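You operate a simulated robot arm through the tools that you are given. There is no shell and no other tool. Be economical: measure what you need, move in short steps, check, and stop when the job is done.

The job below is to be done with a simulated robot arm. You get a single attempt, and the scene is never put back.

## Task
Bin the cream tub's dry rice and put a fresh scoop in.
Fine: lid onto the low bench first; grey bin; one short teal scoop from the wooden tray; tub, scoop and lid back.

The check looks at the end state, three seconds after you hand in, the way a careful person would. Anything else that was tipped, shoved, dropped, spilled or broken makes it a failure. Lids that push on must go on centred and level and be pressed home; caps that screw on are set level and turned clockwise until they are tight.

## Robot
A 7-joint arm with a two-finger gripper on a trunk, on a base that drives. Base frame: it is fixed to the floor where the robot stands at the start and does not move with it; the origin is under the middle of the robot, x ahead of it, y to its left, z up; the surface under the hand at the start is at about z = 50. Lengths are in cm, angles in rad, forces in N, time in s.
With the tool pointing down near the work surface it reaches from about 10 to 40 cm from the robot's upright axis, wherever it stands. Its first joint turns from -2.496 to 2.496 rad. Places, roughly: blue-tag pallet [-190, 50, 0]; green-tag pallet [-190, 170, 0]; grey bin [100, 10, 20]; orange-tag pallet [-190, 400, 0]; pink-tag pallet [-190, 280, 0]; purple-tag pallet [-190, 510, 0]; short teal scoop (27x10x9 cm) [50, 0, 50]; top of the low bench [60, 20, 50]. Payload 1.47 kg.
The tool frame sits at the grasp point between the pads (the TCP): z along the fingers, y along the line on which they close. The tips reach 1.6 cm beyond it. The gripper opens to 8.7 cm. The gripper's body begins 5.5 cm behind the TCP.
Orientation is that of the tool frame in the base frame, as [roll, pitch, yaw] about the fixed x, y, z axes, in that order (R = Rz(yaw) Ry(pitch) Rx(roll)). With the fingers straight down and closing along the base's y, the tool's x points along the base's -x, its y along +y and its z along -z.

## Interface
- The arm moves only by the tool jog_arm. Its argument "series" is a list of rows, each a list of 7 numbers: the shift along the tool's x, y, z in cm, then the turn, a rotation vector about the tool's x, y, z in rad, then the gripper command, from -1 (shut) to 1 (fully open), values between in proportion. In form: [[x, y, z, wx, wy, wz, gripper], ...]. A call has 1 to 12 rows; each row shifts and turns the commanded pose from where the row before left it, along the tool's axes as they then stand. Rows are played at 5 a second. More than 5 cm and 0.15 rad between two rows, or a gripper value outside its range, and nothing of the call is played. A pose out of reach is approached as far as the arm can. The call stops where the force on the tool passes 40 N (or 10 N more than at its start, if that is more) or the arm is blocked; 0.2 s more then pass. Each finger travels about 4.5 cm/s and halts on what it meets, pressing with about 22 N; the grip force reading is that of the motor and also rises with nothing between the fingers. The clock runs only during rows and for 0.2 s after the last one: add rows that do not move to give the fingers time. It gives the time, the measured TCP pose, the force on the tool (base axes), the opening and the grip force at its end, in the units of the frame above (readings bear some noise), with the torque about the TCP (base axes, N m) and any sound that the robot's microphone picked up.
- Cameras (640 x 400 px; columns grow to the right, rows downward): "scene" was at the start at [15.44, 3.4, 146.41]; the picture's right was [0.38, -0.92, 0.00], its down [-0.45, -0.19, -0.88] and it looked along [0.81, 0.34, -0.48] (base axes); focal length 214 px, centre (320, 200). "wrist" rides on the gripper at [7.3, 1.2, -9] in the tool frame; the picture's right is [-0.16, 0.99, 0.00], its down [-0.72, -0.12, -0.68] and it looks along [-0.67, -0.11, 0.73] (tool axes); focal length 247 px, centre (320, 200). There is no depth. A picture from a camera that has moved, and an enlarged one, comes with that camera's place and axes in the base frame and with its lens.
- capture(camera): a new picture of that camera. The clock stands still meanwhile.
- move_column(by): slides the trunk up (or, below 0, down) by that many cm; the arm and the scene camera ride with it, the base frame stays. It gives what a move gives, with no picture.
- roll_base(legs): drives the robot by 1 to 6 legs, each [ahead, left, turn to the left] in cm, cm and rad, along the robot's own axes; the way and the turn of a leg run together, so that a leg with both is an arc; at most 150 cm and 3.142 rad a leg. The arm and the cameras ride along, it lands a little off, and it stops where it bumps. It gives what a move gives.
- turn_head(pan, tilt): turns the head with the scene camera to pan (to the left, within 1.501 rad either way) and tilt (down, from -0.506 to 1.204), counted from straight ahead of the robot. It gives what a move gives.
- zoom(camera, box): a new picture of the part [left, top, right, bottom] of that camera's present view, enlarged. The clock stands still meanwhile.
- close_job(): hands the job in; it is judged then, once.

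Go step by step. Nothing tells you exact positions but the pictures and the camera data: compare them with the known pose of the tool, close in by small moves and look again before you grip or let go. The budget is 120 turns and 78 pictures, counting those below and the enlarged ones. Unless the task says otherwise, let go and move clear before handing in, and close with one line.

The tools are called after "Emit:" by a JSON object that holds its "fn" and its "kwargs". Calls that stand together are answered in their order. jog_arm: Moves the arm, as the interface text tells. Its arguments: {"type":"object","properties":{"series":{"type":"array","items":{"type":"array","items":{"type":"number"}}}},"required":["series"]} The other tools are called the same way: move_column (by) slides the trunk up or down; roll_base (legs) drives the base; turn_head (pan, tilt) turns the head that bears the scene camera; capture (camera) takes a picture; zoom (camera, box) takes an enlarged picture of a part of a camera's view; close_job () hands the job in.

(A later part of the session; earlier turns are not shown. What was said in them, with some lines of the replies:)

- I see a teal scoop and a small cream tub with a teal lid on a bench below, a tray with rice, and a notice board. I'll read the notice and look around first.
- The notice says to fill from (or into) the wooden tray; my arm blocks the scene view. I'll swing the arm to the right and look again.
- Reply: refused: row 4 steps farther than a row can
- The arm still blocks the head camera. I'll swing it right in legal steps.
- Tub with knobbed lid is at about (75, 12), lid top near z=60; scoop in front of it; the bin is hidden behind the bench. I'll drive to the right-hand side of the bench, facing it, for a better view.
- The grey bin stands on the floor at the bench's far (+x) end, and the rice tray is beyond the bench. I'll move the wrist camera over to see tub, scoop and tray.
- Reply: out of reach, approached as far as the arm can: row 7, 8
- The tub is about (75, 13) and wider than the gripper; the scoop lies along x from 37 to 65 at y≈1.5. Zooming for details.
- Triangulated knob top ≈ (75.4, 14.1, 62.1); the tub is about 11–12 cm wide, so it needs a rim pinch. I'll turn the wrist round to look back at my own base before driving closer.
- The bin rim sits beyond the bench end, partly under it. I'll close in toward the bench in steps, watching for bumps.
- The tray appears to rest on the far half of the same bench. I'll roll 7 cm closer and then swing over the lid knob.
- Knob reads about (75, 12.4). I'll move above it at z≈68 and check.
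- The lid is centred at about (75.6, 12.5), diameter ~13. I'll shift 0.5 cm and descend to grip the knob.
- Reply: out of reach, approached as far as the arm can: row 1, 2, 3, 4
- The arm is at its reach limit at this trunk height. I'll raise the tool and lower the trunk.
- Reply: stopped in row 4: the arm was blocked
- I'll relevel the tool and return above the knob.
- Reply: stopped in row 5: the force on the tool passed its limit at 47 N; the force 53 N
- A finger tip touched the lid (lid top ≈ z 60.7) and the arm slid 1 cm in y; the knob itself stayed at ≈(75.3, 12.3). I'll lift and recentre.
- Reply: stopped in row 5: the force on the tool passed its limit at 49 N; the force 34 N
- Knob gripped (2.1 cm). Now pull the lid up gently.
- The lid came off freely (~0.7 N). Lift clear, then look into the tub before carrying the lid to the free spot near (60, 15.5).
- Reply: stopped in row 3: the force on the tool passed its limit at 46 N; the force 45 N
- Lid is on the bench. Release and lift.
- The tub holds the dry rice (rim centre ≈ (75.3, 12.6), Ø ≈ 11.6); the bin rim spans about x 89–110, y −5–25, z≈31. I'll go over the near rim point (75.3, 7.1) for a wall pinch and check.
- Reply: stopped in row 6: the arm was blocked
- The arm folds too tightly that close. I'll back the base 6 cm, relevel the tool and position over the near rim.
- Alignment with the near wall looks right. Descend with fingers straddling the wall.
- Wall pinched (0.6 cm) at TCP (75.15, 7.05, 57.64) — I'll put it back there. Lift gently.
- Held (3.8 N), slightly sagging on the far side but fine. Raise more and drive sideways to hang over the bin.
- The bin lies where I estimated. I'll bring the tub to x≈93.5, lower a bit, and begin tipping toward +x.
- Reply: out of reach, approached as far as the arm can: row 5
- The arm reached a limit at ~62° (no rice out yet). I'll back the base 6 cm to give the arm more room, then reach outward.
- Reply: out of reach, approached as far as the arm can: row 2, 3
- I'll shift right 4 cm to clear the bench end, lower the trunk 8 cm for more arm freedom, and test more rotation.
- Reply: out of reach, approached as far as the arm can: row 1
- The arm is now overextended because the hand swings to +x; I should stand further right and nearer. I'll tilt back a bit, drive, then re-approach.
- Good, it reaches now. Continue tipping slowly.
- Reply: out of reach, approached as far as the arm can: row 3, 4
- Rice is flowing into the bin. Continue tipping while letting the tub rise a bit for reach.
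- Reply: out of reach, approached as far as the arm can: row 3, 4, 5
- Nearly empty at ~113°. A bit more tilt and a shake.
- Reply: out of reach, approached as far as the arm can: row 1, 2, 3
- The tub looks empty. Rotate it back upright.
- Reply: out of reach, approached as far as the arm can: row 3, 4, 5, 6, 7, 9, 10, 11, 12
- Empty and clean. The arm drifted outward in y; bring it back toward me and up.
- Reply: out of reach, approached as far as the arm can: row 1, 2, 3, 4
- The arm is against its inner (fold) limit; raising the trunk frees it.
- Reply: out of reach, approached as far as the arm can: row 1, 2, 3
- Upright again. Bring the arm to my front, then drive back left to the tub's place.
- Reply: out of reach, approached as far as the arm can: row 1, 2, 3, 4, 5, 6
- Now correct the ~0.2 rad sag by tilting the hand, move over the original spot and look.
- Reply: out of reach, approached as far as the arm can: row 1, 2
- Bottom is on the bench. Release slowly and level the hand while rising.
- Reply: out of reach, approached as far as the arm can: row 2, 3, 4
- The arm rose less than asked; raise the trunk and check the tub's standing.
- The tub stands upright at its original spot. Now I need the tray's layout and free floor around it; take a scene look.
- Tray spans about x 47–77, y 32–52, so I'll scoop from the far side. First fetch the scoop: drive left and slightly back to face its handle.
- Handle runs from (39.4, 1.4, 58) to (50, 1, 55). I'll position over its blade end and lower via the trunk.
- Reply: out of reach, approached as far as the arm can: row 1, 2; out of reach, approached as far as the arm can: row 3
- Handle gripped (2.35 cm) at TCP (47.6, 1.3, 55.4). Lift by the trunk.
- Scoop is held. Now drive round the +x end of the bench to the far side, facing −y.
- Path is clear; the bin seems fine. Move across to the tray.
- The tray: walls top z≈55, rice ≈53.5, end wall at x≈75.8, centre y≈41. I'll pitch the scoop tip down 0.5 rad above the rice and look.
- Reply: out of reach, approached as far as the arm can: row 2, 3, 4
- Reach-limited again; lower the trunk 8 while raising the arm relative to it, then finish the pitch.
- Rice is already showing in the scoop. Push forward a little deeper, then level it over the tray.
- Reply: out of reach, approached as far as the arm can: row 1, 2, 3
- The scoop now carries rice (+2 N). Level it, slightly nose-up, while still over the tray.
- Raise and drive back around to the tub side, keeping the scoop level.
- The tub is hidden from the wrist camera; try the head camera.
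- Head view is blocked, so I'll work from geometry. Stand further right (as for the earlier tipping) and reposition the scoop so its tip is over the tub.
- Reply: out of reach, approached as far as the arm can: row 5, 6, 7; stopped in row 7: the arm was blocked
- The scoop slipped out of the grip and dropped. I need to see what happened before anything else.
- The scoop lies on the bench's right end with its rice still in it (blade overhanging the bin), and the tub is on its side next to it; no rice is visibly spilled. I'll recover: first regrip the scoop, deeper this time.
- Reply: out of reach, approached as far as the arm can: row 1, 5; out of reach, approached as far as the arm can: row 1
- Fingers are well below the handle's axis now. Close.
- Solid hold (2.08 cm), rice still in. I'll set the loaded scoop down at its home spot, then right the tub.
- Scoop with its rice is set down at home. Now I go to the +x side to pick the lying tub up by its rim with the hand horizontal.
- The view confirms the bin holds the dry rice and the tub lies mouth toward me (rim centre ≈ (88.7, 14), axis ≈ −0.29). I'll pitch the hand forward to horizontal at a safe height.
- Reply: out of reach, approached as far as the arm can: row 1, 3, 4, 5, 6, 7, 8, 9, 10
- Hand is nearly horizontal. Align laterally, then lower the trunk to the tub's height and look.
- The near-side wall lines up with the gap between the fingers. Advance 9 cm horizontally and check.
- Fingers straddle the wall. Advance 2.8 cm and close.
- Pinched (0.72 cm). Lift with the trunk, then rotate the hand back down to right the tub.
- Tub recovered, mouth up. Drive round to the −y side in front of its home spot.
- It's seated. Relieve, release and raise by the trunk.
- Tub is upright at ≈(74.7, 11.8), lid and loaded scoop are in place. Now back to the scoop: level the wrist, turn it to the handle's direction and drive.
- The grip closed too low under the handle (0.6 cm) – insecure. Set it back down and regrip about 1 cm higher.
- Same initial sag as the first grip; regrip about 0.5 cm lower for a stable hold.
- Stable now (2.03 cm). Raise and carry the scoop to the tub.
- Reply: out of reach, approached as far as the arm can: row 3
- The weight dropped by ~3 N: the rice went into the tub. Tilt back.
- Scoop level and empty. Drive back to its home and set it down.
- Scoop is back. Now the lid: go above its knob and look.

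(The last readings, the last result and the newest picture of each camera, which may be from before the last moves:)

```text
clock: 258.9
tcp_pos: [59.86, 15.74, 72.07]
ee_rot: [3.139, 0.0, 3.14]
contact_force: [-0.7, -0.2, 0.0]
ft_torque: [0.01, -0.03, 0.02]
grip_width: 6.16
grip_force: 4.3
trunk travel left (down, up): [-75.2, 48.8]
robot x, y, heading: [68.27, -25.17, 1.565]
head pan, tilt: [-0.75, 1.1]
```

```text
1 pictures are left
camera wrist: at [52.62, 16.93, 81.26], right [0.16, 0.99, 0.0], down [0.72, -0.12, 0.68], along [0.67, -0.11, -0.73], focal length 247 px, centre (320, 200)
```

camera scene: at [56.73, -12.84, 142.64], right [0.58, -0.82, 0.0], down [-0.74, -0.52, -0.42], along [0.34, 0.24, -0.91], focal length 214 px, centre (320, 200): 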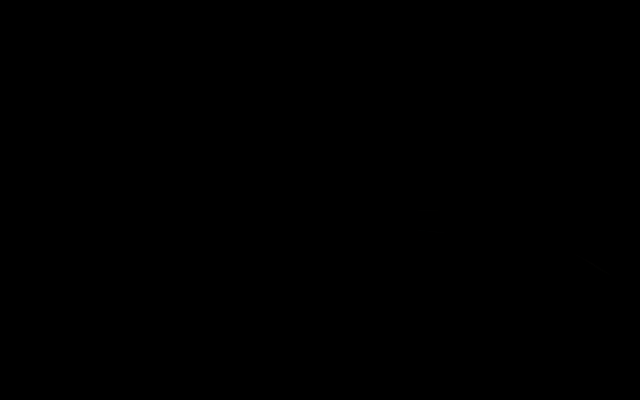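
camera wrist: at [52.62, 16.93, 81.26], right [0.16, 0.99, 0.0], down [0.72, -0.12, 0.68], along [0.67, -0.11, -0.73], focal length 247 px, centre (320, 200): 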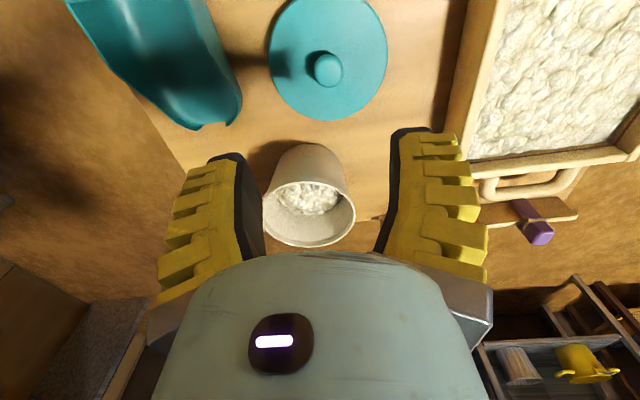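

The tub holds fresh rice, the scoop is home and no spill is visible. Align on the knob's release pose (60.34, 15.75) and descend with the trunk.

Emit:
{"fn": "jog_arm", "kwargs": {"series": [[-0.45, 0.05, 0, 0, 0, 0, 0.2], [0, 0, 0, 0, 0, 0, 0.2]]}}

Emit:
{"fn": "move_column", "kwargs": {"by": -17.8}}

```text
clock: 259.6
tcp_pos: [60.44, 15.78, 72.14]
ee_rot: [3.14, 0.0, 3.14]
contact_force: [0.4, 0.0, 0.1]
ft_torque: [-0.01, -0.01, 0.02]
grip_width: 5.75
grip_force: 4.1
trunk travel left (down, up): [-75.2, 48.8]
robot x, y, heading: [68.59, -25.24, 1.571]
head pan, tilt: [-0.75, 1.1]
```

```text
clock: 261.5
tcp_pos: [60.38, 15.79, 54.33]
ee_rot: [3.139, 0.0, 3.139]
contact_force: [0.5, 0.2, 0.7]
ft_torque: [-0.03, 0.04, 0.0]
grip_width: 5.73
grip_force: 3.8
trunk travel left (down, up): [-57.4, 66.6]
robot x, y, heading: [68.45, -25.35, 1.564]
head pan, tilt: [-0.75, 1.1]
```

Emit:
{"fn": "move_column", "kwargs": {"by": -0.4}}

Emit:
{"fn": "jog_arm", "kwargs": {"series": [[0, 0, 0, 0, 0, 0, -0.2], [0, 0, 0, 0, 0, 0, -0.6], [0, 0, 0, 0, 0, 0, -1], [0, 0, 0, 0, 0, 0, -1], [0, 0, 0, 0, 0, 0, -1]]}}

Emit:
{"fn": "move_column", "kwargs": {"by": 14}}

```text
clock: 262.1
tcp_pos: [60.38, 15.79, 53.95]
ee_rot: [3.141, -0.001, 3.14]
contact_force: [0.8, -0.3, 0.0]
ft_torque: [0.0, 0.0, -0.02]
grip_width: 5.73
grip_force: 3.4
trunk travel left (down, up): [-57.0, 67.0]
robot x, y, heading: [68.37, -25.36, 1.568]
head pan, tilt: [-0.75, 1.1]
```

```text
clock: 263.3
tcp_pos: [60.45, 15.82, 54.0]
ee_rot: [3.141, 0.0, 3.14]
contact_force: [0.3, -0.7, 3.6]
ft_torque: [-0.04, 0.05, 0.03]
grip_width: 2.5
grip_force: 21.7
trunk travel left (down, up): [-57.0, 67.0]
robot x, y, heading: [68.2, -24.86, 1.568]
head pan, tilt: [-0.75, 1.1]
```

```text
clock: 264.9
tcp_pos: [60.39, 15.71, 67.91]
ee_rot: [3.141, -0.001, 3.141]
contact_force: [0.3, 0.2, -1.1]
ft_torque: [0.0, -0.01, 0.01]
grip_width: 2.39
grip_force: 21.8
trunk travel left (down, up): [-71.0, 53.0]
robot x, y, heading: [68.39, -24.71, 1.568]
head pan, tilt: [-0.75, 1.1]
```

Lid held. Carry it over the tub, stop about 1 cm above and check with the last picture.

Emit:
{"fn": "jog_arm", "kwargs": {"series": [[-3.68, -0.9, 0, 0, 0, 0, -1], [-3.68, -0.9, 0, 0, 0, 0, -1], [-3.68, -0.9, 0, 0, 0, 0, -1], [-3.68, -0.95, 0, 0, 0, 0, -1], [0, 0, 1.5, 0, 0, 0, -1], [0, 0, 1.5, 0, 0, 0, -1], [0, 0, 0, 0, 0, 0, -1]]}}

Emit:
{"fn": "zoom", "kwargs": {"camera": "wrist", "box": [100, 0, 520, 262]}}

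```text
clock: 266.5
tcp_pos: [75.08, 12.19, 65.11]
ee_rot: [3.14, 0.0, 3.14]
contact_force: [0.1, -0.1, -0.8]
ft_torque: [-0.01, 0.0, -0.02]
grip_width: 2.42
grip_force: 21.8
trunk travel left (down, up): [-71.0, 53.0]
robot x, y, heading: [68.17, -25.25, 1.572]
head pan, tilt: [-0.75, 1.1]
```

```text
1.52 times, centred on (310, 131) of wrist
camera zoom: at [67.77, 13.33, 74.07], right [0.16, 0.99, 0.0], down [0.72, -0.12, 0.68], along [0.67, -0.11, -0.73], focal length 376 px, centre (335, 305)
```

zoom: 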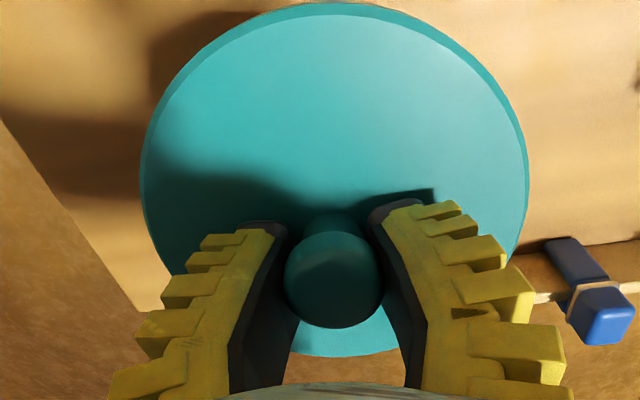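

The lid sits in the hand exactly as when first lifted; comparing before/after pictures puts the tub centre at ≈(75.25, 12.25). Correct by 0.15 cm and lower carefully.

Emit:
{"fn": "jog_arm", "kwargs": {"series": [[-0.17, 0.1, 0.6, 0, 0, 0, -1], [0, 0, 0.5, 0, 0, 0, -1], [0, 0, 0.3, 0, 0, 0, -1], [0, 0, 0, 0, 0, 0, -1]]}}

```text
clock: 267.5
tcp_pos: [75.08, 12.26, 63.69]
ee_rot: [3.14, 0.0, 3.14]
contact_force: [-1.1, -1.7, 8.5]
ft_torque: [0.28, -0.07, 0.02]
grip_width: 2.3
grip_force: 22.7
trunk travel left (down, up): [-71.0, 53.0]
robot x, y, heading: [68.33, -25.31, 1.566]
head pan, tilt: [-0.75, 1.1]
```

Contact on the +y side of the rim: shift the lid about 0.25 cm toward −y and try again.

Emit:
{"fn": "jog_arm", "kwargs": {"series": [[0, 0, -0.7, 0, 0, 0, -1], [-0.1, -0.28, 0, 0, 0, 0, -1], [0, 0, 0.4, 0, 0, 0, -1], [0, 0, 0.4, 0, 0, 0, -1], [0, 0, 0, 0, 0, 0, -1]]}}

```text
clock: 268.7
tcp_pos: [75.36, 12.08, 63.44]
ee_rot: [3.14, 0.001, -3.14]
contact_force: [0.0, -2.5, 13.7]
ft_torque: [0.28, -0.3, -0.02]
grip_width: 2.26
grip_force: 22.2
trunk travel left (down, up): [-71.0, 53.0]
robot x, y, heading: [68.49, -24.99, 1.567]
head pan, tilt: [-0.75, 1.1]
```

Emit:
{"fn": "jog_arm", "kwargs": {"series": [[0, 0, -0.6, 0, 0, 0, -1], [0.25, -0.22, 0, 0, 0, 0, -1], [0, 0, 0.5, 0, 0, 0, -1], [0, 0, 0.4, 0, 0, 0, -1], [0, 0, 0, 0, 0, 0, -1]]}}

```text
clock: 269.9
tcp_pos: [75.0, 11.61, 63.24]
ee_rot: [3.139, 0.001, 3.139]
contact_force: [-0.4, 0.8, -0.8]
ft_torque: [0.0, -0.04, 0.03]
grip_width: 2.33
grip_force: 21.7
trunk travel left (down, up): [-71.0, 53.0]
robot x, y, heading: [68.13, -25.06, 1.564]
head pan, tilt: [-0.75, 1.1]
```

It dropped in freely. Press it home.

Emit:
{"fn": "jog_arm", "kwargs": {"series": [[0, 0, 0.25, 0, 0, 0, -1], [0, 0, 0.25, 0, 0, 0, -1], [0, 0, 0.2, 0, 0, 0, -1], [0, 0, 0.2, 0, 0, 0, -1], [0, 0, 0, 0, 0, 0, -1]]}}

```text
clock: 270.8
tcp_pos: [74.99, 11.81, 62.56]
ee_rot: [-3.141, 0.001, 3.141]
contact_force: [-2.8, -8.7, 44.3]
ft_torque: [0.04, -0.05, -0.04]
grip_width: 2.47
grip_force: 21.9
trunk travel left (down, up): [-71.0, 53.0]
robot x, y, heading: [68.33, -25.21, 1.568]
head pan, tilt: [-0.75, 1.1]
stopped in row 4: the force on the tool passed its limit at 45 N (the readings are from after the stop); the commanded pose is now the measured one
```

Seated level with 44 N and no torque. Release and rise clear.

Emit:
{"fn": "jog_arm", "kwargs": {"series": [[0, 0, -0.1, 0, 0, 0, -0.6], [0, 0, 0, 0, 0, 0, -0.2], [0, 0, 0, 0, 0, 0, 0.2], [0, 0, 0, 0, 0, 0, 0.3], [0, 0, 0, 0, 0, 0, 0.3]]}}

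Emit:
{"fn": "move_column", "kwargs": {"by": 18}}

```text
clock: 272.0
tcp_pos: [75.27, 11.85, 62.6]
ee_rot: [3.139, 0.001, -3.141]
contact_force: [0.2, 0.6, 13.6]
ft_torque: [-0.01, 0.01, 0.0]
grip_width: 5.96
grip_force: 7.4
trunk travel left (down, up): [-71.0, 53.0]
robot x, y, heading: [68.26, -25.57, 1.563]
head pan, tilt: [-0.75, 1.1]
```

```text
clock: 274.0
tcp_pos: [75.19, 11.68, 80.61]
ee_rot: [-3.141, 0.0, 3.141]
contact_force: [-0.6, 0.7, 0.0]
ft_torque: [0.05, -0.01, -0.02]
grip_width: 6.13
grip_force: 3.7
trunk travel left (down, up): [-89.0, 35.0]
robot x, y, heading: [68.41, -24.81, 1.569]
head pan, tilt: [-0.75, 1.1]
```

The lid is on, the hand is clear, and the tub, scoop and lid are back where they belong, so I'm handing in.

Emit:
{"fn": "close_job", "kwargs": {}}

```text
The job is handed in.
```

The cream tub's dry rice is in the grey bin, and the tub holds one fresh short-teal scoop from the wooden tray. The lid is pressed on, and the tub and scoop are back within about 1 cm of where they started. Partway through, the loaded scoop slipped from the gripper and knocked the empty tub onto its side. I recovered both, and no later picture showed spilled rice. I had no pictures left to check the seated lid: it went down level under 44 N.
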